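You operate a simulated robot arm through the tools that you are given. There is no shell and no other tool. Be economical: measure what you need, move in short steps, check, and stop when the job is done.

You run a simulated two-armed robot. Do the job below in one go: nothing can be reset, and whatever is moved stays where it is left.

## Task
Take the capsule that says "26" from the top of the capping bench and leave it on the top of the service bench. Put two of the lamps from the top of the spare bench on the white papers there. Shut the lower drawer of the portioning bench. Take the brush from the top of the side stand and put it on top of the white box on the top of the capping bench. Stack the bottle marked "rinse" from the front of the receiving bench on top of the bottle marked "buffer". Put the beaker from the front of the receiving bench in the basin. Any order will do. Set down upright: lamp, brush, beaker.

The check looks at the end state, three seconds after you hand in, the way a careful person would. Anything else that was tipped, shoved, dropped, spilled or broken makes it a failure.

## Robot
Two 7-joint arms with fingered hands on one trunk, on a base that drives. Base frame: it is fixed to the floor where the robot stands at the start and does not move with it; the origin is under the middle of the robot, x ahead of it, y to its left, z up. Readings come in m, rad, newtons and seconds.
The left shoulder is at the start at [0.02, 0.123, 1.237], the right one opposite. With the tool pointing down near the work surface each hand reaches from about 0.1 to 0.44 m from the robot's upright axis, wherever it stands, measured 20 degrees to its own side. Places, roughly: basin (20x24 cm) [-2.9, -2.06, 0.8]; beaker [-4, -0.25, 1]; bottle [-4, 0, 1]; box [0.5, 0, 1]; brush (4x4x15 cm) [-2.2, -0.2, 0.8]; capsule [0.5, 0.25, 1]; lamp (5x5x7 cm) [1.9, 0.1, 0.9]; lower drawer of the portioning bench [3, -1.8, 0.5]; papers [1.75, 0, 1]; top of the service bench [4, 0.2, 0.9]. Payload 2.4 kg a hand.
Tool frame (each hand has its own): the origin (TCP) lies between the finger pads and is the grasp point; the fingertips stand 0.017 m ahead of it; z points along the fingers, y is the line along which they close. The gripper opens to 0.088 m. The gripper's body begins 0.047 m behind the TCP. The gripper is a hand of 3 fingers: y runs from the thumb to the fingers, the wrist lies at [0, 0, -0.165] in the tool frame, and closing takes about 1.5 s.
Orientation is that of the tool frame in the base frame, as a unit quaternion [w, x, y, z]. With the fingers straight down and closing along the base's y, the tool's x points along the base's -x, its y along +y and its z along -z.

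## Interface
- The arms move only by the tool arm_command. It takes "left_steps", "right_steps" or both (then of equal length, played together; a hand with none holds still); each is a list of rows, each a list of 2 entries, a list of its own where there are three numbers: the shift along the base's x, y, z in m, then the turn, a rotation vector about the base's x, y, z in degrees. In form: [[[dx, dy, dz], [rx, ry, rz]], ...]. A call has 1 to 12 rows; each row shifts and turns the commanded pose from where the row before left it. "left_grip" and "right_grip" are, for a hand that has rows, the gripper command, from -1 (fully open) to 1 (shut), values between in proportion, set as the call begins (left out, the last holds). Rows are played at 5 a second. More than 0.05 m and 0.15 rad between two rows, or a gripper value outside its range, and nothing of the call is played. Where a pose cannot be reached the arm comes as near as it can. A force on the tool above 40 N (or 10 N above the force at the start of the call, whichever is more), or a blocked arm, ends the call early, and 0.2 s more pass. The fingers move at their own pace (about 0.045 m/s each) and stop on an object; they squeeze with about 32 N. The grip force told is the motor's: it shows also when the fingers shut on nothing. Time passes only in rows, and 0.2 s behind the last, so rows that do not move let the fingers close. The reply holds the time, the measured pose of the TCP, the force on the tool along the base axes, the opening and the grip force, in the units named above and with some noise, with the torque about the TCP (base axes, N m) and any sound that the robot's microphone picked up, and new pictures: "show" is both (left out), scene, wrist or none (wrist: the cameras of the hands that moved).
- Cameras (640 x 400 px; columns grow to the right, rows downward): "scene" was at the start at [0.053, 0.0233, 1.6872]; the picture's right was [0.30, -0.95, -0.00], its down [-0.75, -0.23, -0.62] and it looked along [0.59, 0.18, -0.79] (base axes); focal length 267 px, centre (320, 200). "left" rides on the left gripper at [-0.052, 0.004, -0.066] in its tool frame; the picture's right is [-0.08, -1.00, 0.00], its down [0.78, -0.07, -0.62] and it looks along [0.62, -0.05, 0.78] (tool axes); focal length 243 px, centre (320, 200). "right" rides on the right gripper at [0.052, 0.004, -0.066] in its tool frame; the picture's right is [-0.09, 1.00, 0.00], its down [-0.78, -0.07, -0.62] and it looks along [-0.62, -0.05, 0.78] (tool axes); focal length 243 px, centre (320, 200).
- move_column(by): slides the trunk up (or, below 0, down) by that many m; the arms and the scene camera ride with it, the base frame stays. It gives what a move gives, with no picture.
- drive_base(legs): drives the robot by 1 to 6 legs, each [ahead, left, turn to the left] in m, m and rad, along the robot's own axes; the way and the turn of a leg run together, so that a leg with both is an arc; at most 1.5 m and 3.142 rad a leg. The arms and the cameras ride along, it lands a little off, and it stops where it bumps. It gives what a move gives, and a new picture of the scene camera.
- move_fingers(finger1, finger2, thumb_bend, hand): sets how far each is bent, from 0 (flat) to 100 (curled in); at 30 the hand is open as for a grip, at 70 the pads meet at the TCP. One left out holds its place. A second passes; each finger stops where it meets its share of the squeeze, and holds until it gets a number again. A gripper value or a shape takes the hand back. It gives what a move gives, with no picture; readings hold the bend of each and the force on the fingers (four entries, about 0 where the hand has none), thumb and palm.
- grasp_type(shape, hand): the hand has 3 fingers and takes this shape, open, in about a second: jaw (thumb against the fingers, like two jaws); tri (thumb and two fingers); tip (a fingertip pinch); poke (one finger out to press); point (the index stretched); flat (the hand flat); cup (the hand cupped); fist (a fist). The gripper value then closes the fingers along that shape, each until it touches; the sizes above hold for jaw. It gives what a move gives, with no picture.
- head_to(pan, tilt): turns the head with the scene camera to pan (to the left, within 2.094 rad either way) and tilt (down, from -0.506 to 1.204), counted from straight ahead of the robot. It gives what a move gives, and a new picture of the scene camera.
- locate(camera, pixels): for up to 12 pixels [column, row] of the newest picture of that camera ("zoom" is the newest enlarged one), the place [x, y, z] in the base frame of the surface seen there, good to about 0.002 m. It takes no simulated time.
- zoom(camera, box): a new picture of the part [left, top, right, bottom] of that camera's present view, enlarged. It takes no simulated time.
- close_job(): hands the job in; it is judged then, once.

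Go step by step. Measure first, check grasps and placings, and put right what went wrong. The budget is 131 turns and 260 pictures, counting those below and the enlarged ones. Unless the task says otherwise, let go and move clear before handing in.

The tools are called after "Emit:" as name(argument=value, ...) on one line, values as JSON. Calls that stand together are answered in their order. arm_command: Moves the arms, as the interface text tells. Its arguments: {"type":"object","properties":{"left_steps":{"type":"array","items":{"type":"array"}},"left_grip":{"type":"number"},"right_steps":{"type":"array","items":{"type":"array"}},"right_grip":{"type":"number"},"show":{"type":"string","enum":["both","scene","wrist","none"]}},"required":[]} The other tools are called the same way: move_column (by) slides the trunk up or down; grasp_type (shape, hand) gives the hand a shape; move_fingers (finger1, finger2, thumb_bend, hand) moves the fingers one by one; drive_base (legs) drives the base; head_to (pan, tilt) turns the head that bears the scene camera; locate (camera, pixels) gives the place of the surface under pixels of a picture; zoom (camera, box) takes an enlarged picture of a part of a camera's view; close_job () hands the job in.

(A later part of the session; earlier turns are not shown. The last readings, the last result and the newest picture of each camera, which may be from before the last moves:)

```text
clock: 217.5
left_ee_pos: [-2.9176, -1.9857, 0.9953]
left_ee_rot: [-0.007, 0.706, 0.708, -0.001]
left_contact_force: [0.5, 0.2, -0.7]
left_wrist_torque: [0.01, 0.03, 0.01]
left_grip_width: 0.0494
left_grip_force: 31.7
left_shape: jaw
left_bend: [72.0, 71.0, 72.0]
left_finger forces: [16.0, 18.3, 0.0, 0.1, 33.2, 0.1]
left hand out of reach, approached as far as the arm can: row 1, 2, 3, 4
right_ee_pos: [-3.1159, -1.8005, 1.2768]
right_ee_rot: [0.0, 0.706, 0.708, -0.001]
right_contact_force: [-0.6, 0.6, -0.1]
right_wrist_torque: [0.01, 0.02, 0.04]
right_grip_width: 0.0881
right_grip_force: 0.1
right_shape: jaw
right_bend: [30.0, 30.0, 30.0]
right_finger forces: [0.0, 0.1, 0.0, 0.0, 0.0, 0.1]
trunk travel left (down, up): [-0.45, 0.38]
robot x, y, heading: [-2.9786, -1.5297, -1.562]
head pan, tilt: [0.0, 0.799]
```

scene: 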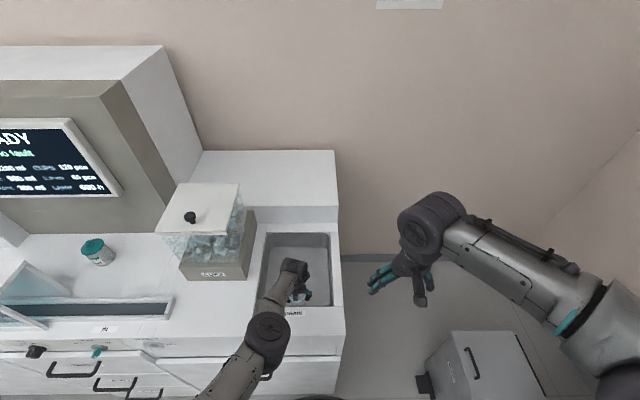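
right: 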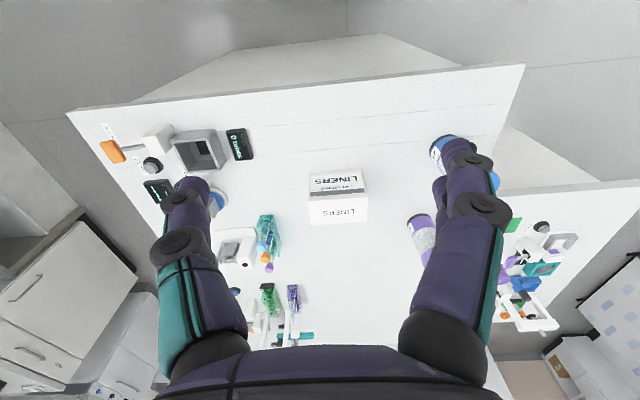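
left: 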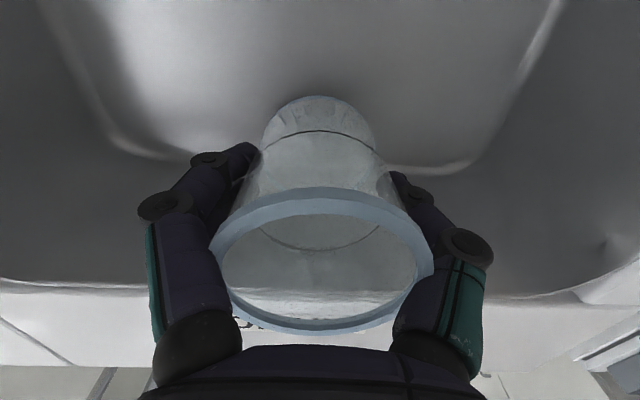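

Now at (-2.918,-1.986,0.995). I'll lower the trunk 0.135 m to just above the basin floor.

Emit:
move_column(by=-0.135)

Emit:
arm_command(left_steps=[[[0, 0, -0.003], [0, 0, 0]], [[0, 0, 0], [0, 0, 0]]], show="both")

```text
clock: 219.1
left_ee_pos: [-2.9175, -1.9865, 0.8585]
left_ee_rot: [-0.005, 0.706, 0.708, -0.002]
left_contact_force: [0.8, 0.3, -0.7]
left_wrist_torque: [0.04, -0.05, 0.0]
left_grip_width: 0.0493
left_grip_force: 32.5
left_shape: jaw
left_bend: [72.0, 71.0, 72.0]
left_finger forces: [15.9, 18.3, 0.1, 0.0, 33.4, 0.1]
right_ee_pos: [-3.1136, -1.7994, 1.1417]
right_ee_rot: [0.0, 0.706, 0.708, 0.0]
right_contact_force: [0.7, -0.3, 0.7]
right_wrist_torque: [0.01, -0.04, -0.02]
right_grip_width: 0.0877
right_grip_force: 0.2
right_shape: jaw
right_bend: [30.0, 30.0, 30.0]
right_finger forces: [0.1, 0.0, 0.1, 0.0, 0.1, 0.1]
trunk travel left (down, up): [-0.315, 0.515]
robot x, y, heading: [-2.9765, -1.5291, -1.565]
head pan, tilt: [0.0, 0.799]
```

```text
clock: 219.7
left_ee_pos: [-2.9175, -1.9849, 0.8564]
left_ee_rot: [-0.006, 0.707, 0.707, -0.002]
left_contact_force: [0.3, 0.7, -0.5]
left_wrist_torque: [-0.02, 0.04, 0.0]
left_grip_width: 0.0493
left_grip_force: 31.8
left_shape: jaw
left_bend: [72.0, 71.0, 72.0]
left_finger forces: [16.1, 18.3, 0.1, 0.0, 33.3, 0.0]
right_ee_pos: [-3.1146, -1.8012, 1.1408]
right_ee_rot: [0.0, 0.706, 0.709, -0.001]
right_contact_force: [1.4, -0.4, -0.1]
right_wrist_torque: [0.01, -0.01, -0.02]
right_grip_width: 0.0881
right_grip_force: 0.0
right_shape: jaw
right_bend: [30.0, 30.0, 30.0]
right_finger forces: [0.0, 0.1, 0.0, 0.0, 0.0, 0.1]
trunk travel left (down, up): [-0.315, 0.515]
robot x, y, heading: [-2.9754, -1.5284, -1.566]
head pan, tilt: [0.0, 0.799]
```

scene: 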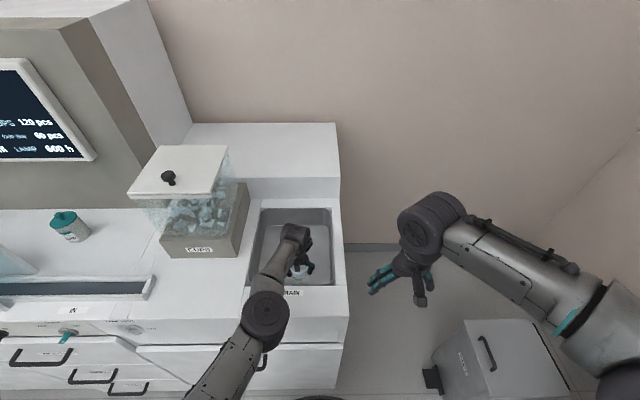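
left: 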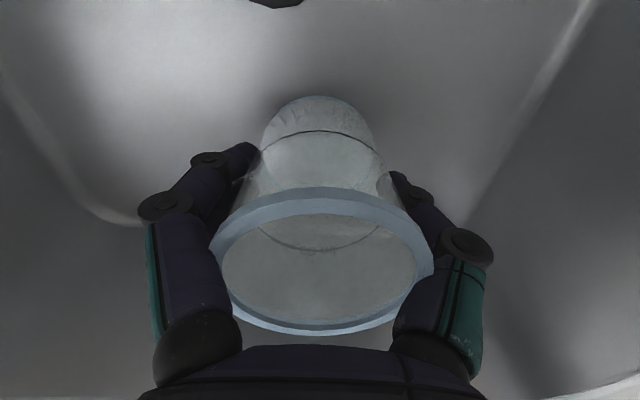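

Emit:
arm_command(left_steps=[[[0, 0, -0.003], [0, 0, 0]], [[0, 0, -0.002], [0, 0, 0]], [[0, 0, -0.001], [0, 0, 0]], [[0, 0, 0], [0, 0, 0]]], show="none")

```text
clock: 220.7
left_ee_pos: [-2.9161, -1.9855, 0.8494]
left_ee_rot: [-0.006, 0.706, 0.708, -0.001]
left_contact_force: [-0.9, 0.0, -1.1]
left_wrist_torque: [0.0, -0.03, -0.03]
left_grip_width: 0.0496
left_grip_force: 32.3
left_shape: jaw
left_bend: [72.0, 71.0, 72.0]
left_finger forces: [15.9, 18.3, 0.2, 0.0, 33.3, 0.0]
right_ee_pos: [-3.1145, -1.7992, 1.1411]
right_ee_rot: [0.0, 0.706, 0.708, 0.0]
right_contact_force: [-0.1, 0.4, 0.5]
right_wrist_torque: [-0.01, -0.05, 0.0]
right_grip_width: 0.088
right_grip_force: 0.1
right_shape: jaw
right_bend: [30.0, 30.0, 30.0]
right_finger forces: [0.1, 0.0, 0.1, 0.0, 0.0, 0.0]
trunk travel left (down, up): [-0.315, 0.515]
robot x, y, heading: [-2.9788, -1.5301, -1.57]
head pan, tilt: [0.0, 0.799]
```

No contact yet. I'll take 1 mm steps down.

Emit:
arm_command(left_steps=[[[0, 0, -0.001], [0, 0, 0]], [[0, 0, -0.001], [0, 0, 0]], [[0, 0, 0], [0, 0, 0]]], show="none")

```text
clock: 221.5
left_ee_pos: [-2.9188, -1.9855, 0.8491]
left_ee_rot: [-0.006, 0.707, 0.707, -0.002]
left_contact_force: [-0.3, 0.5, -1.5]
left_wrist_torque: [0.01, 0.01, -0.01]
left_grip_width: 0.0493
left_grip_force: 31.8
left_shape: jaw
left_bend: [72.0, 71.0, 72.0]
left_finger forces: [15.8, 18.2, 0.0, 0.0, 33.3, 0.0]
right_ee_pos: [-3.1144, -1.7991, 1.1415]
right_ee_rot: [0.0, 0.706, 0.708, 0.0]
right_contact_force: [0.4, -0.5, -0.1]
right_wrist_torque: [0.02, 0.03, -0.01]
right_grip_width: 0.0879
right_grip_force: 0.3
right_shape: jaw
right_bend: [30.0, 30.0, 30.0]
right_finger forces: [0.0, 0.0, 0.0, 0.0, 0.0, 0.0]
trunk travel left (down, up): [-0.315, 0.515]
robot x, y, heading: [-2.9793, -1.5282, -1.568]
head pan, tilt: [0.0, 0.799]
```

I'll go down one more millimetre, then open only partway (so the tips stay off the floor) and rise.

Emit:
arm_command(left_steps=[[[0, 0, -0.0015], [0, 0, 0]], [[0, 0, 0], [0, 0, 0]]], show="none")

Emit:
arm_command(left_steps=[[[0, 0, 0], [0, 0, 0]], [[0, 0, 0], [0, 0, 0]], [[0, 0, 0], [0, 0, 0]], [[0, 0, 0], [0, 0, 0]], [[0, 0, 0], [0, 0, 0]]], left_grip=-0.7, show="wrist")

```text
clock: 222.1
left_ee_pos: [-2.917, -1.985, 0.8471]
left_ee_rot: [-0.005, 0.706, 0.708, -0.002]
left_contact_force: [0.0, 0.4, 7.1]
left_wrist_torque: [-0.11, -0.02, -0.01]
left_grip_width: 0.0492
left_grip_force: 32.2
left_shape: jaw
left_bend: [72.0, 72.0, 72.0]
left_finger forces: [16.9, 19.4, 0.1, 0.0, 35.0, 0.0]
right_ee_pos: [-3.1159, -1.7995, 1.1419]
right_ee_rot: [0.001, 0.706, 0.708, 0.0]
right_contact_force: [0.7, 0.4, -0.3]
right_wrist_torque: [-0.01, -0.02, 0.01]
right_grip_width: 0.088
right_grip_force: 0.1
right_shape: jaw
right_bend: [30.0, 30.0, 30.0]
right_finger forces: [0.0, 0.1, 0.0, 0.1, 0.0, 0.0]
trunk travel left (down, up): [-0.315, 0.515]
robot x, y, heading: [-2.9761, -1.5275, -1.567]
head pan, tilt: [0.0, 0.799]
```

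```text
clock: 223.3
left_ee_pos: [-2.9172, -1.985, 0.8468]
left_ee_rot: [-0.006, 0.707, 0.707, -0.002]
left_contact_force: [-0.7, 0.2, 3.0]
left_wrist_torque: [-0.02, -0.02, 0.02]
left_grip_width: 0.0743
left_grip_force: 0.0
left_shape: jaw
left_bend: [54.0, 54.0, 50.0]
left_finger forces: [0.1, 0.6, 0.0, 0.0, 0.9, 0.0]
right_ee_pos: [-3.1142, -1.8009, 1.1418]
right_ee_rot: [0.0, 0.706, 0.708, -0.001]
right_contact_force: [-0.2, 0.6, 0.1]
right_wrist_torque: [-0.03, -0.01, -0.01]
right_grip_width: 0.0878
right_grip_force: 0.0
right_shape: jaw
right_bend: [30.0, 30.0, 30.0]
right_finger forces: [0.0, 0.0, 0.1, 0.1, 0.1, 0.1]
trunk travel left (down, up): [-0.315, 0.515]
robot x, y, heading: [-2.9795, -1.5278, -1.572]
head pan, tilt: [0.0, 0.799]
```

left: 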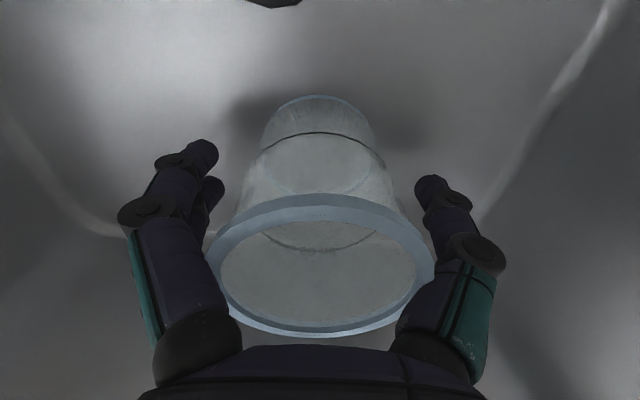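

The beaker touched down (7 N) and is released upright. I'll rise straight out via the trunk.

Emit:
arm_command(left_steps=[[[0, 0, 0.005], [0, 0, 0]], [[0, 0, 0.01], [0, 0, 0]], [[0, 0, 0.01], [0, 0, 0]]], left_grip=-1, show="none")

Emit:
move_column(by=0.135)

Emit:
arm_command(left_steps=[[[0, 0.03, 0.04], [0, 0, 0]], [[0, 0.03, 0.04], [0, 0, 0]], [[0, 0.03, 0.02], [0, 0, 0]]], show="both")

```text
clock: 224.1
left_ee_pos: [-2.9173, -1.9854, 0.8709]
left_ee_rot: [-0.006, 0.707, 0.707, -0.002]
left_contact_force: [-0.1, -0.1, -0.2]
left_wrist_torque: [0.01, -0.01, -0.01]
left_grip_width: 0.0879
left_grip_force: 0.0
left_shape: jaw
left_bend: [30.0, 30.0, 30.0]
left_finger forces: [0.1, 0.1, 0.0, 0.0, 0.0, 0.0]
right_ee_pos: [-3.1141, -1.7998, 1.141]
right_ee_rot: [0.0, 0.706, 0.708, 0.0]
right_contact_force: [-0.3, 0.1, -0.4]
right_wrist_torque: [-0.01, 0.03, 0.03]
right_grip_width: 0.0881
right_grip_force: 0.1
right_shape: jaw
right_bend: [30.0, 30.0, 30.0]
right_finger forces: [0.1, 0.0, 0.0, 0.0, 0.1, 0.1]
trunk travel left (down, up): [-0.315, 0.515]
robot x, y, heading: [-2.9768, -1.5288, -1.57]
head pan, tilt: [0.0, 0.799]
```

```text
clock: 225.7
left_ee_pos: [-2.918, -1.9862, 1.0059]
left_ee_rot: [-0.006, 0.706, 0.708, -0.001]
left_contact_force: [0.3, -0.3, 0.3]
left_wrist_torque: [-0.03, 0.01, -0.02]
left_grip_width: 0.0877
left_grip_force: 0.0
left_shape: jaw
left_bend: [30.0, 30.0, 30.0]
left_finger forces: [0.0, 0.0, 0.1, 0.0, 0.0, 0.0]
right_ee_pos: [-3.1137, -1.8006, 1.2768]
right_ee_rot: [-0.001, 0.706, 0.708, 0.0]
right_contact_force: [-0.4, 0.1, -1.4]
right_wrist_torque: [-0.01, 0.04, 0.01]
right_grip_width: 0.088
right_grip_force: 0.0
right_shape: jaw
right_bend: [30.0, 30.0, 30.0]
right_finger forces: [0.0, 0.0, 0.1, 0.0, 0.0, 0.0]
trunk travel left (down, up): [-0.45, 0.38]
robot x, y, heading: [-2.9804, -1.5285, -1.569]
head pan, tilt: [0.0, 0.799]
```

```text
clock: 226.5
left_ee_pos: [-2.9168, -1.8958, 1.1068]
left_ee_rot: [-0.006, 0.705, 0.709, -0.002]
left_contact_force: [0.5, -0.5, -0.7]
left_wrist_torque: [0.04, 0.01, -0.02]
left_grip_width: 0.0879
left_grip_force: 0.0
left_shape: jaw
left_bend: [30.0, 30.0, 30.0]
left_finger forces: [0.0, 0.2, 0.0, 0.1, 0.0, 0.1]
right_ee_pos: [-3.1141, -1.7997, 1.2763]
right_ee_rot: [-0.001, 0.707, 0.708, 0.0]
right_contact_force: [-0.5, 0.3, -0.2]
right_wrist_torque: [0.04, -0.03, -0.01]
right_grip_width: 0.088
right_grip_force: 0.0
right_shape: jaw
right_bend: [30.0, 30.0, 30.0]
right_finger forces: [0.0, 0.1, 0.0, 0.0, 0.0, 0.0]
trunk travel left (down, up): [-0.45, 0.38]
robot x, y, heading: [-2.9812, -1.534, -1.57]
head pan, tilt: [0.0, 0.799]
```

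scene: 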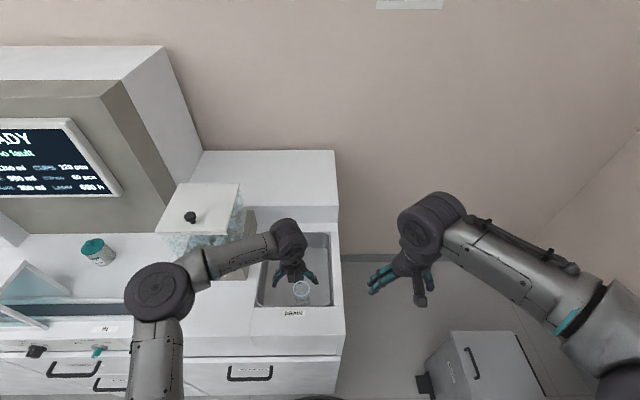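
left: 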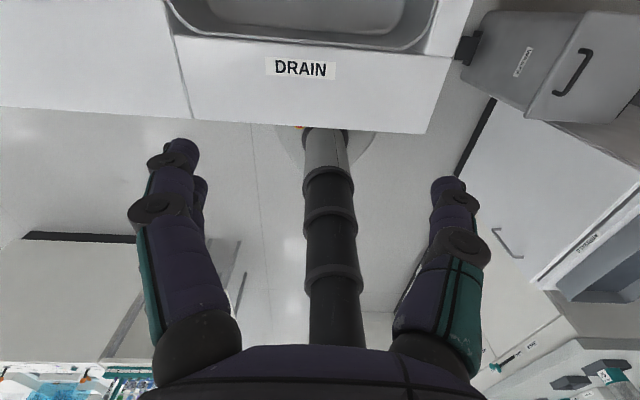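

The beaker stands in the basin (pixel (302,290)). Next, the bottles: I'll back up, turn to face the receiving bench, and inspect RINSE and BUFFER.

Emit:
drive_base(legs=[[-1.33, 0, 0], [0, 0, -1.571], [0.36, 0, 0]])

Emit:
head_to(pan=-0.3, tilt=0.8)

Emit:
zoom(camera="right", box=[0, 0, 640, 400])

```text
clock: 238.9
left_ee_pos: [-3.7123, -0.2678, 1.1067]
left_ee_rot: [-0.005, 1.0, 0.002, 0.003]
left_contact_force: [0.5, -0.1, -0.7]
left_wrist_torque: [0.0, 0.0, 0.02]
left_grip_width: 0.088
left_grip_force: 0.1
left_shape: jaw
left_bend: [30.0, 30.0, 30.0]
left_finger forces: [0.1, 0.1, 0.1, 0.0, 0.0, 0.0]
right_ee_pos: [-3.6165, -0.0692, 1.2764]
right_ee_rot: [-0.001, 1.0, 0.003, 0.0]
right_contact_force: [0.3, 0.0, 0.3]
right_wrist_torque: [-0.03, 0.02, 0.0]
right_grip_width: 0.088
right_grip_force: 0.1
right_shape: jaw
right_bend: [30.0, 30.0, 30.0]
right_finger forces: [0.0, 0.0, 0.0, 0.0, 0.0, 0.0]
trunk travel left (down, up): [-0.45, 0.38]
robot x, y, heading: [-3.3442, -0.2047, -3.138]
head pan, tilt: [0.0, 0.799]
```

scene: 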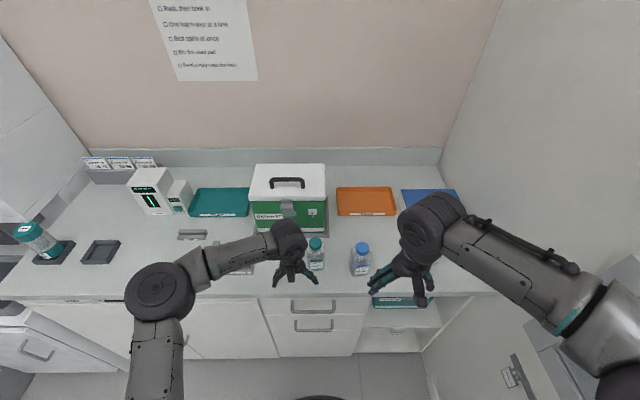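

```text
clock: 239.7
left_ee_pos: [-3.7119, -0.2674, 1.1049]
left_ee_rot: [-0.005, 1.0, 0.002, 0.003]
left_contact_force: [0.2, -0.2, 0.2]
left_wrist_torque: [-0.01, 0.02, 0.0]
left_grip_width: 0.0879
left_grip_force: 0.0
left_shape: jaw
left_bend: [30.0, 30.0, 30.0]
left_finger forces: [0.0, 0.0, 0.0, 0.0, 0.1, 0.1]
right_ee_pos: [-3.6159, -0.0701, 1.2768]
right_ee_rot: [0.0, 1.0, 0.004, 0.0]
right_contact_force: [-0.5, -0.5, -0.2]
right_wrist_torque: [-0.01, 0.01, 0.0]
right_grip_width: 0.088
right_grip_force: 0.1
right_shape: jaw
right_bend: [30.0, 30.0, 30.0]
right_finger forces: [0.0, 0.0, 0.0, 0.0, 0.0, 0.1]
trunk travel left (down, up): [-0.45, 0.38]
robot x, y, heading: [-3.3422, -0.207, -3.132]
head pan, tilt: [-0.3, 0.799]
```

scene: 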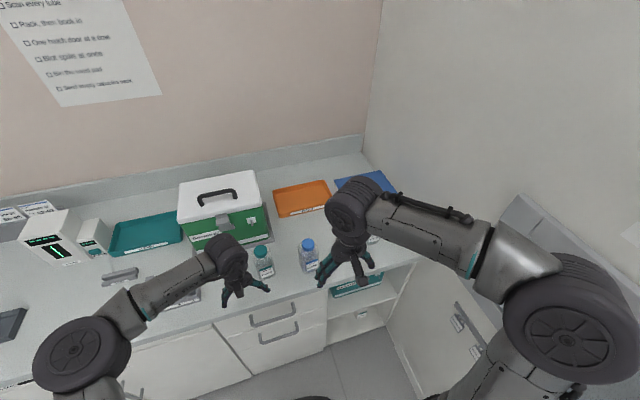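

```text
1.00 times, centred on (320, 200) of right (not enlarged: the box is as wide or as high as the picture)
```

zoom: 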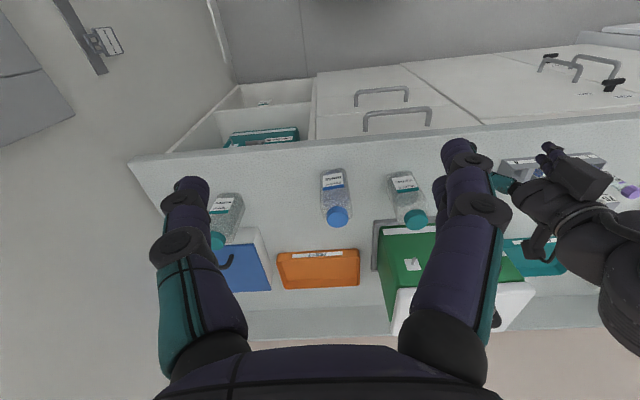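

Emit:
zoom(camera="right", box=[200, 150, 440, 300])

Emit:
locate(camera="scene", pixels=[[450, 150], [400, 270], [520, 230], [308, 244], [300, 255], [318, 262], [375, 240]])

```text
2.67 times, centred on (320, 225) of right
```

zoom: 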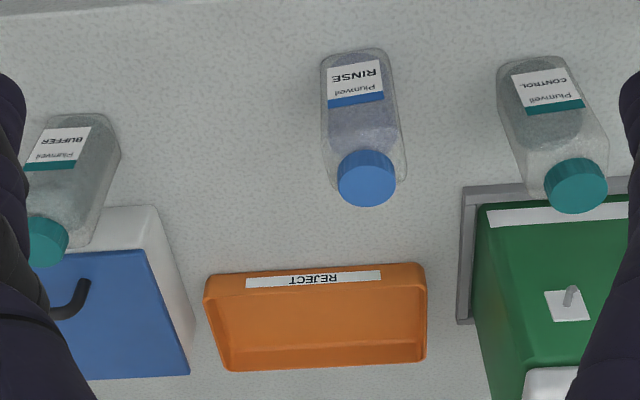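

```text
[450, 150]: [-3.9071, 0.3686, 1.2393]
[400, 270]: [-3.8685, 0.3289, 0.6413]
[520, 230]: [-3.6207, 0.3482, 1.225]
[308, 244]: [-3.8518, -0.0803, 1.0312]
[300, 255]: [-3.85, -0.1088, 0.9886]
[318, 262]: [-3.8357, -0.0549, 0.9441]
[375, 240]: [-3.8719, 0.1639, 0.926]
```

Emit:
locate(camera="zoom", pixels=[[330, 52], [385, 55], [322, 100], [395, 100], [345, 178], [395, 178], [367, 165], [50, 120], [115, 125], [45, 235], [118, 150], [75, 240]])

Emit:
zoom(camera="right", box=[190, 150, 270, 260])

```text
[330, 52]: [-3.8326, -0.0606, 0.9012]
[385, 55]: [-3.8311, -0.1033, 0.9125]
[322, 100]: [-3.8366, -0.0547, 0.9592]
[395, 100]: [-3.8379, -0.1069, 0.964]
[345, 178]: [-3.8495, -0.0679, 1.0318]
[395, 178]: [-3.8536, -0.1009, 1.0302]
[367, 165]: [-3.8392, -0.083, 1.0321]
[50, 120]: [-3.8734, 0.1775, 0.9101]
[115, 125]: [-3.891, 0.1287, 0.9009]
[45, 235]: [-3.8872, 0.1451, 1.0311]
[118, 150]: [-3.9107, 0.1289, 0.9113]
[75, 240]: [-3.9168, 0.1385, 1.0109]
```

```text
3.64 times, centred on (230, 205) of right
```

zoom: 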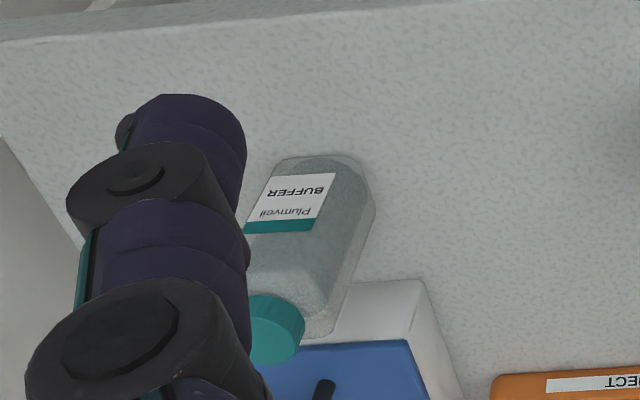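

RINSE is centred at about (-3.859,-0.083) with flats aligned to the axes (width ~0.053), and BUFFER is near (-3.897,0.153). The right wall is at y≈0.35, so I'll check the right elbow's clearance.

Emit:
locate(camera="scene", pixels=[[590, 330], [560, 300], [620, 310], [500, 240], [470, 210], [630, 280], [600, 380]])

Emit:
arm_command(left_steps=[[[0, 0, 0], [0, 7.5, 0]], [[0, 0, 0], [0, 7.5, 0]], [[0, 0, 0], [0, 7.5, 0]], [[0, 0, 0], [0, 7.5, 0]], [[0, 0, 0], [0, 7.5, 0]], [[0, 0, 0], [0, 7.5, 0]], [[0, 0.02, 0], [0, 7.5, 0]], [[0, 0.02, 0], [0, 7.5, 0]], [[0, 0.02, 0], [0, 7.5, 0]], [[0, 0.02, 0], [0, 7.5, 0]]], left_grip=-1, show="both")

```text
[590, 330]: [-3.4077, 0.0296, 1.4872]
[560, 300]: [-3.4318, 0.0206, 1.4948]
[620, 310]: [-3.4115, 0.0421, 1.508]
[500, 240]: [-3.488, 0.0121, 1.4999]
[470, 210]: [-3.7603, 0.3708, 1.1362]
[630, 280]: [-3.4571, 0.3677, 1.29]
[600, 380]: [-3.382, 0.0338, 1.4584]
```

```text
clock: 241.9
left_ee_pos: [-3.7113, -0.188, 1.107]
left_ee_rot: [-0.006, 0.795, 0.0, -0.607]
left_contact_force: [0.9, 0.9, 0.1]
left_wrist_torque: [0.0, 0.0, 0.03]
left_grip_width: 0.0882
left_grip_force: 0.1
left_shape: jaw
left_bend: [30.0, 30.0, 30.0]
left_finger forces: [0.1, 0.1, 0.0, 0.0, 0.1, 0.0]
right_ee_pos: [-3.6147, -0.071, 1.2759]
right_ee_rot: [0.002, 1.0, 0.004, 0.0]
right_contact_force: [0.5, -0.6, -0.5]
right_wrist_torque: [-0.04, 0.01, -0.04]
right_grip_width: 0.0881
right_grip_force: 0.1
right_shape: jaw
right_bend: [30.0, 30.0, 30.0]
right_finger forces: [0.0, 0.1, 0.1, 0.1, 0.1, 0.1]
trunk travel left (down, up): [-0.45, 0.38]
robot x, y, heading: [-3.3454, -0.2051, -3.136]
head pan, tilt: [-0.3, 0.799]
```

scene: 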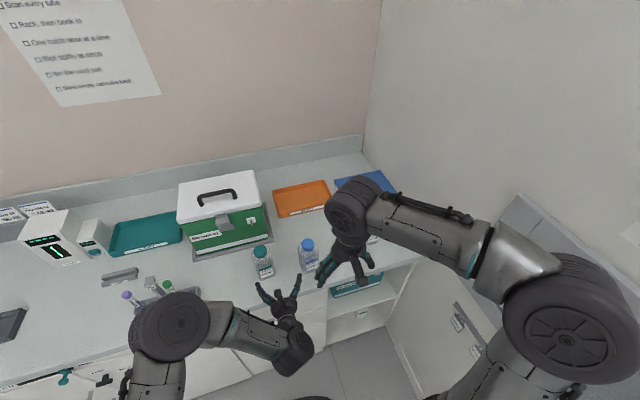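
left: 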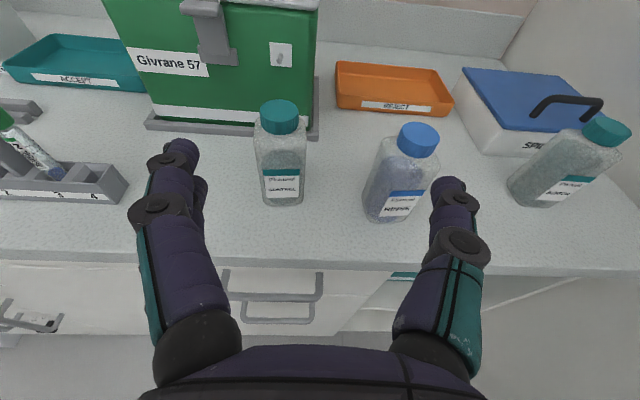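

The right elbow is only ~0.3 m out, so I can work diagonally for BUFFER. I'll locate both bottles from the left view, now unobstructed.

Emit:
locate(camera="left", pixels=[[418, 128], [405, 130], [430, 130], [418, 138], [370, 180], [425, 190], [385, 221], [610, 122], [595, 120], [623, 128], [515, 187], [560, 206]])

Emit:
zoom(camera="left", box=[340, 80, 640, 240])

```text
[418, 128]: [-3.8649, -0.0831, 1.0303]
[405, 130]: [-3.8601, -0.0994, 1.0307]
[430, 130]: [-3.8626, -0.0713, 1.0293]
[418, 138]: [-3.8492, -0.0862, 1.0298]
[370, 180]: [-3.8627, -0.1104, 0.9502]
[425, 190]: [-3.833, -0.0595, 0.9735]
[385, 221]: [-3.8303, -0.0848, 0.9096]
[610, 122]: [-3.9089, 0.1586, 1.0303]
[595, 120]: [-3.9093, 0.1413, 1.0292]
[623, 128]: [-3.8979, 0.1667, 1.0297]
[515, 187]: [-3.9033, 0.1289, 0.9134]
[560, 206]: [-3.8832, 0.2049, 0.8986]
```

```text
2.13 times, centred on (490, 160) of left
```

zoom: 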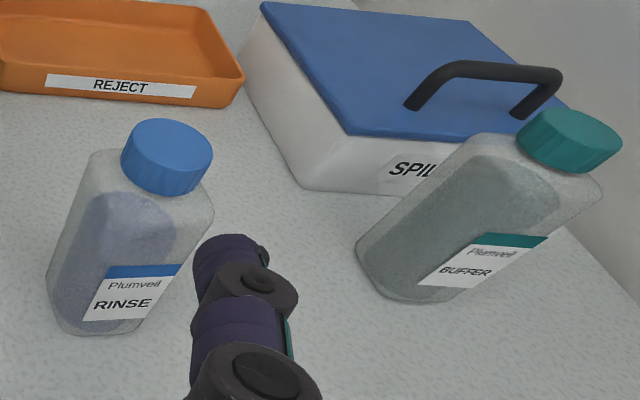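

RINSE cap centre is (-3.859,-0.085) and BUFFER cap centre about (-3.900,0.153). I'll shift the base so the left hand faces RINSE, then lower to grasp height.

Emit:
drive_base(legs=[[0.05, -0.103, 0]])

Emit:
arm_command(left_steps=[[[0, 0, -0.035], [0, 0, 0]], [[0, 0, -0.035], [0, 0, 0]], [[0, 0, -0.035], [0, 0, 0]], [[0, 0, -0.035], [0, 0, 0]], [[0, 0, 0], [0, 0, 0]]], show="wrist")

```text
clock: 243.1
left_ee_pos: [-3.7632, -0.0828, 1.1063]
left_ee_rot: [-0.005, 0.796, -0.001, -0.605]
left_contact_force: [-0.1, 0.2, -0.3]
left_wrist_torque: [0.02, 0.0, 0.03]
left_grip_width: 0.0879
left_grip_force: 0.0
left_shape: jaw
left_bend: [30.0, 30.0, 30.0]
left_finger forces: [0.1, 0.0, 0.0, 0.0, 0.0, 0.0]
right_ee_pos: [-3.6667, 0.0349, 1.2758]
right_ee_rot: [0.001, 1.0, 0.003, 0.0]
right_contact_force: [0.4, 0.0, -0.4]
right_wrist_torque: [-0.01, 0.01, -0.03]
right_grip_width: 0.0877
right_grip_force: 0.1
right_shape: jaw
right_bend: [30.0, 30.0, 30.0]
right_finger forces: [0.0, 0.0, 0.0, 0.1, 0.1, 0.0]
trunk travel left (down, up): [-0.45, 0.38]
robot x, y, heading: [-3.3992, -0.1031, -3.137]
head pan, tilt: [-0.3, 0.799]
```

scene: 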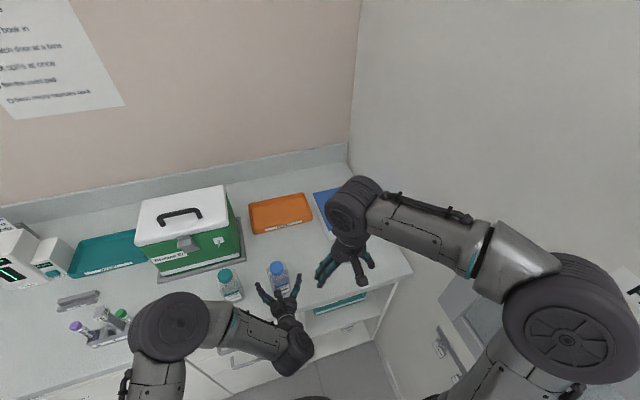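

```text
clock: 244.3
left_ee_pos: [-3.7615, -0.0842, 0.9663]
left_ee_rot: [-0.006, 0.795, -0.001, -0.607]
left_contact_force: [0.4, 0.3, 0.1]
left_wrist_torque: [-0.02, 0.0, 0.02]
left_grip_width: 0.0879
left_grip_force: 0.0
left_shape: jaw
left_bend: [30.0, 30.0, 30.0]
left_finger forces: [0.1, 0.2, 0.0, 0.1, 0.1, 0.0]
right_ee_pos: [-3.6666, 0.0338, 1.2761]
right_ee_rot: [0.0, 1.0, 0.004, 0.0]
right_contact_force: [-0.4, 0.9, -0.2]
right_wrist_torque: [0.01, 0.0, -0.02]
right_grip_width: 0.0879
right_grip_force: 0.0
right_shape: jaw
right_bend: [30.0, 30.0, 30.0]
right_finger forces: [0.0, 0.1, 0.1, 0.0, 0.0, 0.0]
trunk travel left (down, up): [-0.45, 0.38]
robot x, y, heading: [-3.3939, -0.1031, -3.134]
head pan, tilt: [-0.3, 0.799]
```

left: 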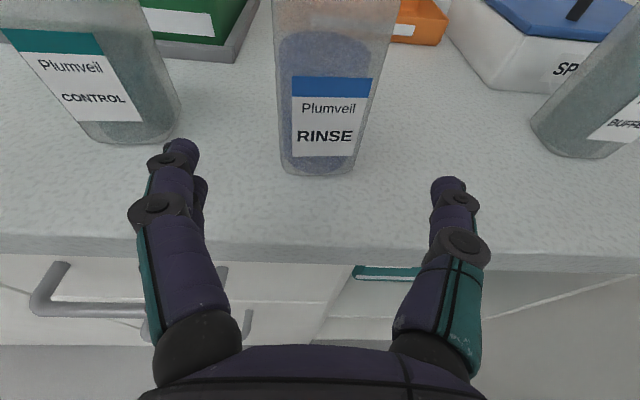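

RINSE is centred between the fingers at (325,130) and CONTROL stays clear. I'll advance and close.

Emit:
arm_command(left_steps=[[[-0.03, 0, 0], [0, 0, 0]], [[-0.03, 0, 0], [0, 0, 0]], [[-0.02, 0, 0], [0, 0, 0]], [[-0.016, 0, 0], [0, 0, 0]], [[0, 0, 0], [0, 0, 0]]], show="wrist")

Emit:
arm_command(left_steps=[[[0, 0, 0], [0, 0, 0]], [[0, 0, 0], [0, 0, 0]], [[0, 0, 0], [0, 0, 0]], [[0, 0, 0], [0, 0, 0]], [[0, 0, 0], [0, 0, 0]], [[0, 0, 0], [0, 0, 0]], [[0, 0, 0], [0, 0, 0]], [[0, 0, 0], [0, 0, 0]]], left_grip=1, show="wrist")

```text
clock: 245.5
left_ee_pos: [-3.8587, -0.0853, 0.9669]
left_ee_rot: [-0.006, 0.795, -0.001, -0.607]
left_contact_force: [0.6, -0.3, -0.7]
left_wrist_torque: [0.0, -0.01, -0.01]
left_grip_width: 0.0878
left_grip_force: 0.0
left_shape: jaw
left_bend: [30.0, 30.0, 30.0]
left_finger forces: [0.1, 0.0, 0.1, 0.0, 0.1, 0.0]
right_ee_pos: [-3.6663, 0.0335, 1.2756]
right_ee_rot: [0.0, 1.0, 0.003, 0.0]
right_contact_force: [-0.2, 0.3, -0.1]
right_wrist_torque: [0.0, 0.0, -0.03]
right_grip_width: 0.0878
right_grip_force: 0.1
right_shape: jaw
right_bend: [30.0, 30.0, 30.0]
right_finger forces: [0.0, 0.0, 0.0, 0.0, 0.0, 0.1]
trunk travel left (down, up): [-0.45, 0.38]
robot x, y, heading: [-3.3981, -0.1011, -3.136]
head pan, tilt: [-0.3, 0.799]
```

left: 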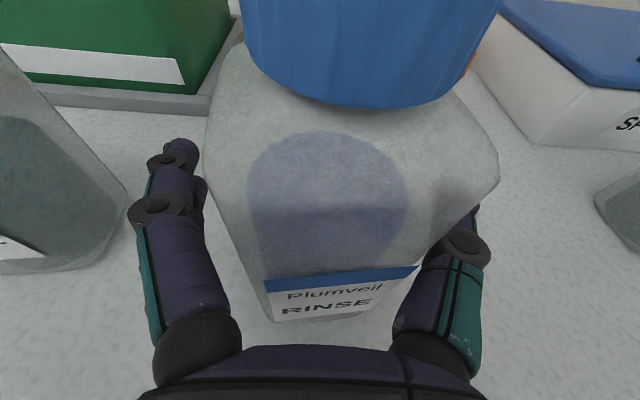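

```text
clock: 247.3
left_ee_pos: [-3.8583, -0.0836, 0.9676]
left_ee_rot: [-0.007, 0.794, -0.002, -0.607]
left_contact_force: [0.7, 0.1, 0.4]
left_wrist_torque: [0.01, -0.01, 0.0]
left_grip_width: 0.0534
left_grip_force: 32.1
left_shape: jaw
left_bend: [71.0, 71.0, 74.0]
left_finger forces: [14.2, 14.2, 0.0, 0.0, 28.8, 0.1]
right_ee_pos: [-3.6663, 0.0336, 1.2764]
right_ee_rot: [0.001, 1.0, 0.004, 0.0]
right_contact_force: [1.2, -0.4, -0.3]
right_wrist_torque: [-0.03, 0.02, 0.02]
right_grip_width: 0.0878
right_grip_force: 0.0
right_shape: jaw
right_bend: [30.0, 30.0, 30.0]
right_finger forces: [0.0, 0.1, 0.0, 0.0, 0.1, 0.0]
trunk travel left (down, up): [-0.45, 0.38]
robot x, y, heading: [-3.3917, -0.1025, -3.135]
head pan, tilt: [-0.3, 0.799]
```

left: 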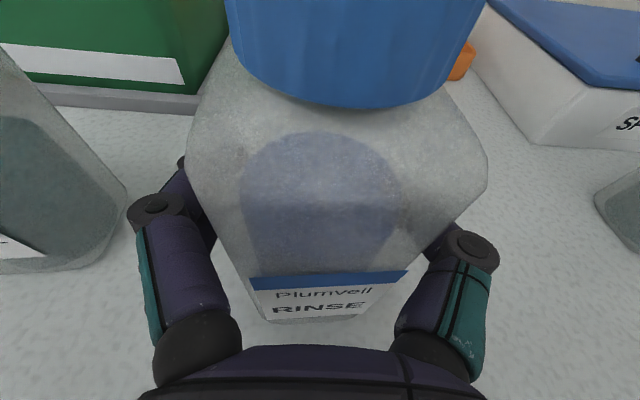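

RINSE is gripped (0.053 m, 32 N). I'll lift it and pull back.

Emit:
arm_command(left_steps=[[[0, 0, 0.03], [0, 0, 0]], [[0, 0, 0.04], [0, 0, 0]], [[0, 0, 0.04], [0, 0, 0]], [[0, 0, 0.04], [0, 0, 0]], [[0, 0, 0.03], [0, 0, 0]], [[0.03, 0, 0], [0, 0, 0]], [[0.03, 0, 0], [0, 0, 0]], [[0.02, 0, 0], [0, 0, 0]]], show="none")

Emit:
drive_base(legs=[[0, 0, -0.5236], [0.045, 0.05, 0]])

Emit:
zoom(camera="left", box=[0, 0, 640, 400])

```text
clock: 249.1
left_ee_pos: [-3.7785, -0.084, 1.145]
left_ee_rot: [-0.006, 0.795, -0.001, -0.606]
left_contact_force: [0.1, -0.7, -1.1]
left_wrist_torque: [0.0, -0.02, 0.0]
left_grip_width: 0.0533
left_grip_force: 32.1
left_shape: jaw
left_bend: [71.0, 71.0, 74.0]
left_finger forces: [14.4, 14.4, 0.0, 0.1, 28.8, 0.0]
right_ee_pos: [-3.6665, 0.0338, 1.2763]
right_ee_rot: [0.0, 1.0, 0.003, 0.0]
right_contact_force: [-0.1, 0.0, 0.2]
right_wrist_torque: [0.02, -0.01, 0.01]
right_grip_width: 0.0882
right_grip_force: 0.1
right_shape: jaw
right_bend: [30.0, 30.0, 30.0]
right_finger forces: [0.0, 0.0, 0.1, 0.0, 0.0, 0.0]
trunk travel left (down, up): [-0.45, 0.38]
robot x, y, heading: [-3.3919, -0.1039, -3.137]
head pan, tilt: [-0.3, 0.799]
```

```text
clock: 251.6
left_ee_pos: [-3.7838, 0.0838, 1.1456]
left_ee_rot: [-0.164, 0.768, -0.208, -0.583]
left_contact_force: [-0.7, 0.6, -2.2]
left_wrist_torque: [0.0, -0.02, 0.0]
left_grip_width: 0.0536
left_grip_force: 32.3
left_shape: jaw
left_bend: [71.0, 71.0, 74.0]
left_finger forces: [14.4, 14.4, 0.1, 0.0, 28.7, 0.0]
right_ee_pos: [-3.6281, 0.1288, 1.2775]
right_ee_rot: [0.001, 0.966, -0.257, 0.0]
right_contact_force: [-0.4, -0.5, 0.8]
right_wrist_torque: [0.03, -0.01, 0.0]
right_grip_width: 0.0876
right_grip_force: 0.0
right_shape: jaw
right_bend: [30.0, 30.0, 30.0]
right_finger forces: [0.1, 0.1, 0.0, 0.1, 0.0, 0.1]
trunk travel left (down, up): [-0.45, 0.38]
robot x, y, heading: [-3.4605, -0.1208, 2.624]
head pan, tilt: [-0.3, 0.799]
```

scene: 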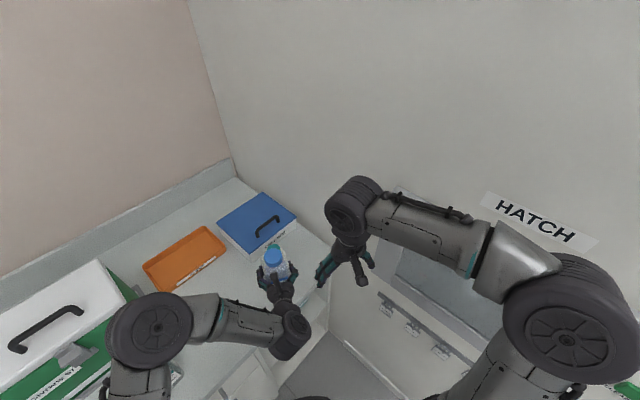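

```text
1.00 times, centred on (320, 200) of left (not enlarged: the box is as wide or as high as the picture)
```

zoom: 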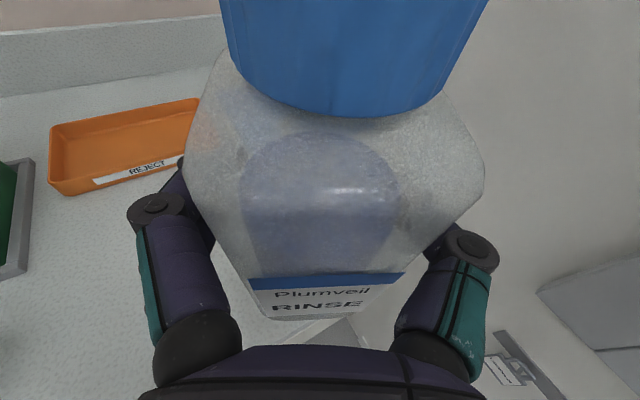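

Emit:
zoom(camera="scene", box=[230, 220, 320, 310])

Emit:
locate(camera="scene", pixels=[[274, 254], [268, 256], [281, 256], [274, 260], [275, 245], [270, 247], [280, 246]])

Emit:
zoom(camera="right", box=[0, 0, 640, 400])

```text
4.44 times, centred on (275, 265) of scene
```

zoom: 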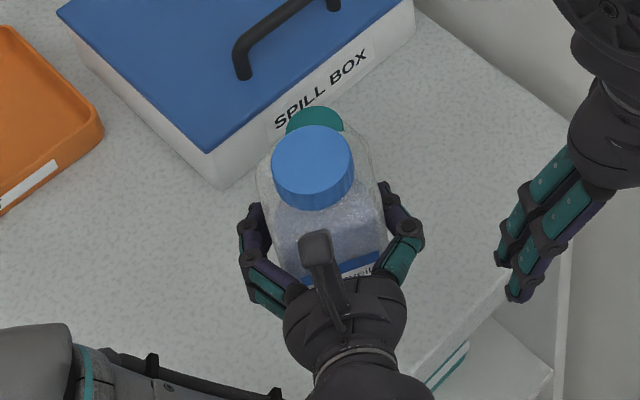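

```text
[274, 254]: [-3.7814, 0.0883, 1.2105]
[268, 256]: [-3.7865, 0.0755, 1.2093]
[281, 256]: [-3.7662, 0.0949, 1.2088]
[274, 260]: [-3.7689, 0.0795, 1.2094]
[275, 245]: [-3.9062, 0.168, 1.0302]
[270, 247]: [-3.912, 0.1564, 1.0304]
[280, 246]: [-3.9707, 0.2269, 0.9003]
```

```text
1.00 times, centred on (320, 200) of right (not enlarged: the box is as wide or as high as the picture)
```

zoom: 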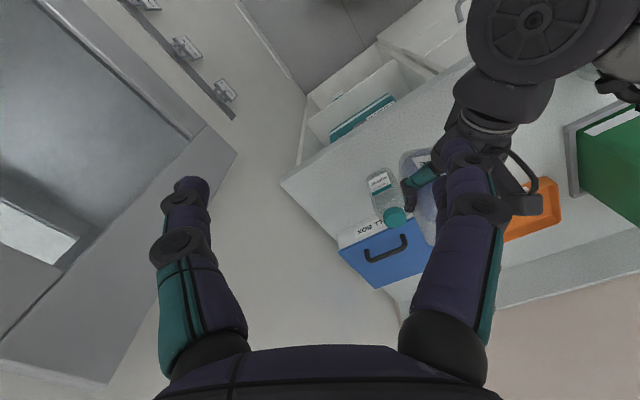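

Emit:
zoom(camera="right", box=[350, 150, 450, 250])

Emit:
locate(camera="zoom", pixels=[[295, 257], [325, 270], [295, 280], [265, 270], [295, 295], [240, 268], [340, 262], [295, 240], [200, 150], [310, 120]])

```text
4.00 times, centred on (400, 200) of right
```

zoom: 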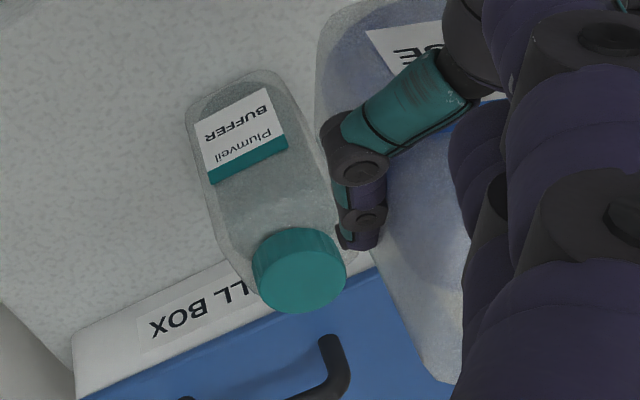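

```text
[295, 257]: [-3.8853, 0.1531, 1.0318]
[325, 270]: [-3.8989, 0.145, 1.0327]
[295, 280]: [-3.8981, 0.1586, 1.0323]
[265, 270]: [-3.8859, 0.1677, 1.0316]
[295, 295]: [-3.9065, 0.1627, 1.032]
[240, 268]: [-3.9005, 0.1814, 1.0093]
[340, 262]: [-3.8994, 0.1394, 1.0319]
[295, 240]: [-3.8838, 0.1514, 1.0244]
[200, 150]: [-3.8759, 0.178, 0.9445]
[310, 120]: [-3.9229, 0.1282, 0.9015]
```

BUFFER's cap centre is (-3.8975,0.1545) at z 1.032, and the RINSE axis is now at (-3.776,0.084). I'll move RINSE by (-0.1215,+0.0705), keeping the height.

Emit:
arm_command(left_steps=[[[-0.0304, 0.0176, 0], [0, 0, 0]], [[-0.0304, 0.0176, 0], [0, 0, 0]], [[-0.0304, 0.0176, 0], [0, 0, 0]], [[-0.0303, 0.0177, 0], [0, 0, 0]], [[0, 0, 0], [0, 0, 0]]], show="scene")

Emit:
zoom(camera="right", box=[340, 130, 460, 250])

Emit:
zoom(camera="scene", box=[230, 190, 320, 280])

```text
clock: 252.8
left_ee_pos: [-3.904, 0.1547, 1.1464]
left_ee_rot: [-0.163, 0.768, -0.208, -0.584]
left_contact_force: [-0.2, -0.6, -2.3]
left_wrist_torque: [0.01, 0.0, -0.03]
left_grip_width: 0.0536
left_grip_force: 31.7
left_shape: jaw
left_bend: [71.0, 71.0, 74.0]
left_finger forces: [14.3, 14.4, 0.0, 0.0, 28.7, 0.1]
right_ee_pos: [-3.6259, 0.1294, 1.2767]
right_ee_rot: [0.001, 0.966, -0.257, 0.0]
right_contact_force: [0.4, 0.2, -0.3]
right_wrist_torque: [-0.03, 0.0, -0.02]
right_grip_width: 0.0879
right_grip_force: 0.0
right_shape: jaw
right_bend: [30.0, 30.0, 30.0]
right_finger forces: [0.0, 0.0, 0.1, 0.1, 0.0, 0.0]
trunk travel left (down, up): [-0.45, 0.38]
robot x, y, heading: [-3.4582, -0.127, 2.627]
head pan, tilt: [-0.3, 0.799]
```

scene: 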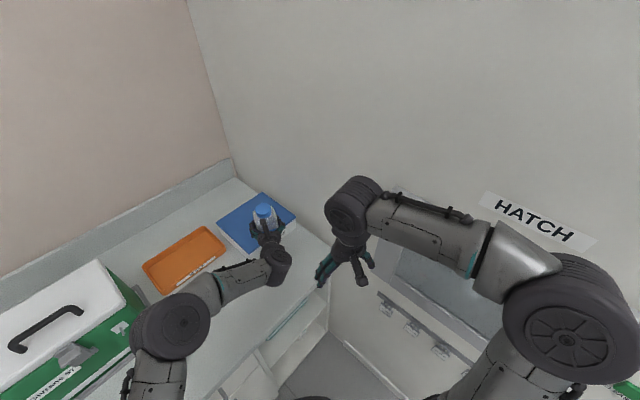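

```text
3.33 times, centred on (400, 190) of right
```

zoom: 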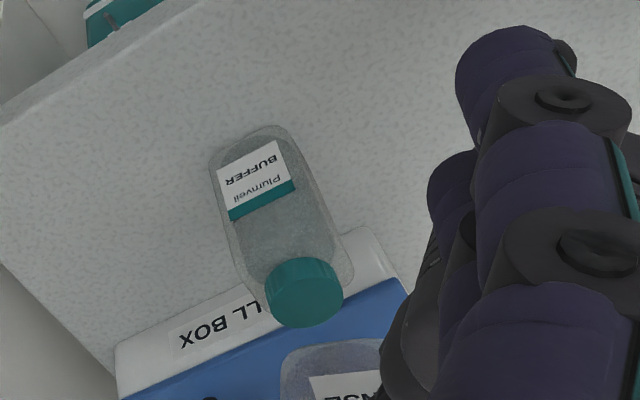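

```text
4.44 times, centred on (275, 235) of scene
```

zoom: 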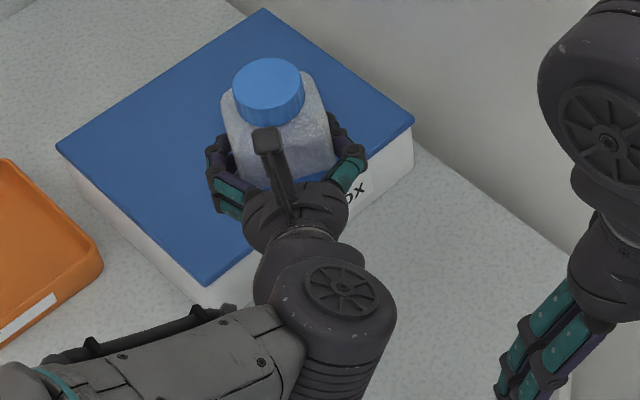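

Emit:
locate(camera="zoom", pixels=[[267, 84], [240, 84], [297, 84], [267, 62], [267, 104]])

```text
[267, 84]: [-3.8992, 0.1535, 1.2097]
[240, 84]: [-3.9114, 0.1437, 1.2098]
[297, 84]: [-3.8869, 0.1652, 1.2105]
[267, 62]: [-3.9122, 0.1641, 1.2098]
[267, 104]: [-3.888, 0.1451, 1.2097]
```

RINSE's cap centre (-3.899,0.154) is within 2 mm of BUFFER's. I'll lower to just above contact.

Emit:
arm_command(left_steps=[[[0.0015, 0, -0.015], [0, 0, 0]], [[0, 0, -0.015], [0, 0, 0]], [[0, 0, -0.01], [0, 0, 0]], [[0, 0, -0.004], [0, 0, 0]], [[0, 0, 0], [0, 0, 0]]], show="none")

Emit:
zoom(camera="right", box=[340, 130, 460, 250])

```text
clock: 254.0
left_ee_pos: [-3.9009, 0.154, 1.1024]
left_ee_rot: [-0.164, 0.768, -0.208, -0.584]
left_contact_force: [0.2, -0.1, -2.0]
left_wrist_torque: [0.04, -0.03, 0.03]
left_grip_width: 0.0534
left_grip_force: 32.5
left_shape: jaw
left_bend: [71.0, 71.0, 74.0]
left_finger forces: [14.3, 14.4, 0.0, 0.0, 28.7, 0.1]
right_ee_pos: [-3.6275, 0.129, 1.2761]
right_ee_rot: [0.0, 0.967, -0.257, 0.0]
right_contact_force: [-0.2, 0.0, 0.2]
right_wrist_torque: [0.01, 0.0, 0.01]
right_grip_width: 0.0878
right_grip_force: 0.1
right_shape: jaw
right_bend: [30.0, 30.0, 30.0]
right_finger forces: [0.0, 0.0, 0.1, 0.0, 0.1, 0.1]
trunk travel left (down, up): [-0.45, 0.38]
robot x, y, heading: [-3.4592, -0.1242, 2.62]
head pan, tilt: [-0.3, 0.799]
```

```text
3.33 times, centred on (400, 190) of right
```

zoom: 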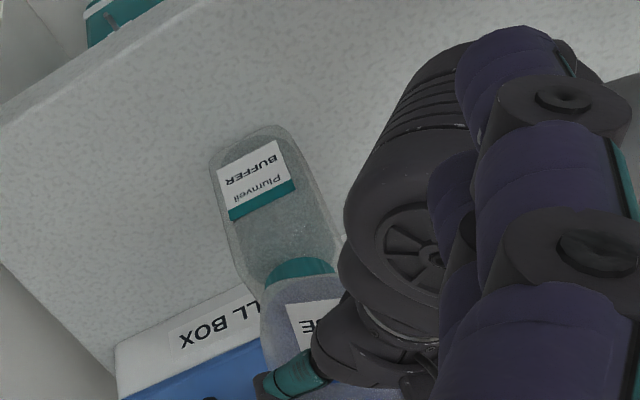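

Just above contact. I'll take 1 mm steps down until force appears.

Emit:
arm_command(left_steps=[[[0, 0, -0.0015], [0, 0, 0]], [[0, 0, -0.001], [0, 0, 0]], [[0, 0, 0], [0, 0, 0]]], show="none")

```text
clock: 254.8
left_ee_pos: [-3.9019, 0.1551, 1.1]
left_ee_rot: [-0.162, 0.769, -0.207, -0.583]
left_contact_force: [-0.8, 0.8, -1.7]
left_wrist_torque: [-0.01, 0.0, -0.01]
left_grip_width: 0.0534
left_grip_force: 32.2
left_shape: jaw
left_bend: [71.0, 71.0, 74.0]
left_finger forces: [14.3, 14.4, 0.0, 0.0, 28.6, 0.1]
right_ee_pos: [-3.6261, 0.129, 1.2767]
right_ee_rot: [0.0, 0.966, -0.257, 0.0]
right_contact_force: [-0.5, -0.4, 0.0]
right_wrist_torque: [-0.02, 0.03, -0.02]
right_grip_width: 0.0878
right_grip_force: 0.0
right_shape: jaw
right_bend: [30.0, 30.0, 30.0]
right_finger forces: [0.0, 0.0, 0.0, 0.1, 0.0, 0.0]
trunk travel left (down, up): [-0.45, 0.38]
robot x, y, heading: [-3.4576, -0.1227, 2.623]
head pan, tilt: [-0.3, 0.799]
```

Emit:
arm_command(left_steps=[[[0, 0, -0.001], [0, 0, 0]], [[0, 0, 0], [0, 0, 0]]], show="none")

Emit:
arm_command(left_steps=[[[0, 0, -0.0005], [0, 0, 0]], [[0, 0, 0], [0, 0, 0]]], show="none")

```text
clock: 255.4
left_ee_pos: [-3.9017, 0.156, 1.0975]
left_ee_rot: [-0.163, 0.767, -0.207, -0.585]
left_contact_force: [0.7, -0.6, -1.3]
left_wrist_torque: [0.0, -0.02, 0.01]
left_grip_width: 0.0532
left_grip_force: 32.2
left_shape: jaw
left_bend: [71.0, 71.0, 74.0]
left_finger forces: [14.3, 14.4, 0.1, 0.0, 28.6, 0.1]
right_ee_pos: [-3.6265, 0.1297, 1.2774]
right_ee_rot: [0.0, 0.966, -0.257, 0.0]
right_contact_force: [-0.7, 0.3, 0.2]
right_wrist_torque: [0.01, -0.01, 0.0]
right_grip_width: 0.0879
right_grip_force: 0.0
right_shape: jaw
right_bend: [30.0, 30.0, 30.0]
right_finger forces: [0.0, 0.1, 0.0, 0.0, 0.0, 0.0]
trunk travel left (down, up): [-0.45, 0.38]
robot x, y, heading: [-3.4621, -0.1211, 2.622]
head pan, tilt: [-0.3, 0.799]
```

```text
clock: 256.0
left_ee_pos: [-3.9009, 0.1557, 1.0971]
left_ee_rot: [-0.162, 0.768, -0.207, -0.584]
left_contact_force: [-0.2, 0.9, 0.7]
left_wrist_torque: [-0.02, -0.02, 0.01]
left_grip_width: 0.0532
left_grip_force: 32.3
left_shape: jaw
left_bend: [71.0, 71.0, 74.0]
left_finger forces: [14.2, 14.5, 0.0, 0.0, 28.7, 0.0]
right_ee_pos: [-3.6253, 0.1298, 1.2767]
right_ee_rot: [-0.001, 0.966, -0.257, 0.0]
right_contact_force: [-0.6, -0.3, -0.2]
right_wrist_torque: [-0.02, -0.05, -0.02]
right_grip_width: 0.0879
right_grip_force: 0.0
right_shape: jaw
right_bend: [30.0, 30.0, 30.0]
right_finger forces: [0.0, 0.0, 0.0, 0.0, 0.0, 0.1]
trunk travel left (down, up): [-0.45, 0.38]
robot x, y, heading: [-3.4599, -0.124, 2.628]
head pan, tilt: [-0.3, 0.799]
```

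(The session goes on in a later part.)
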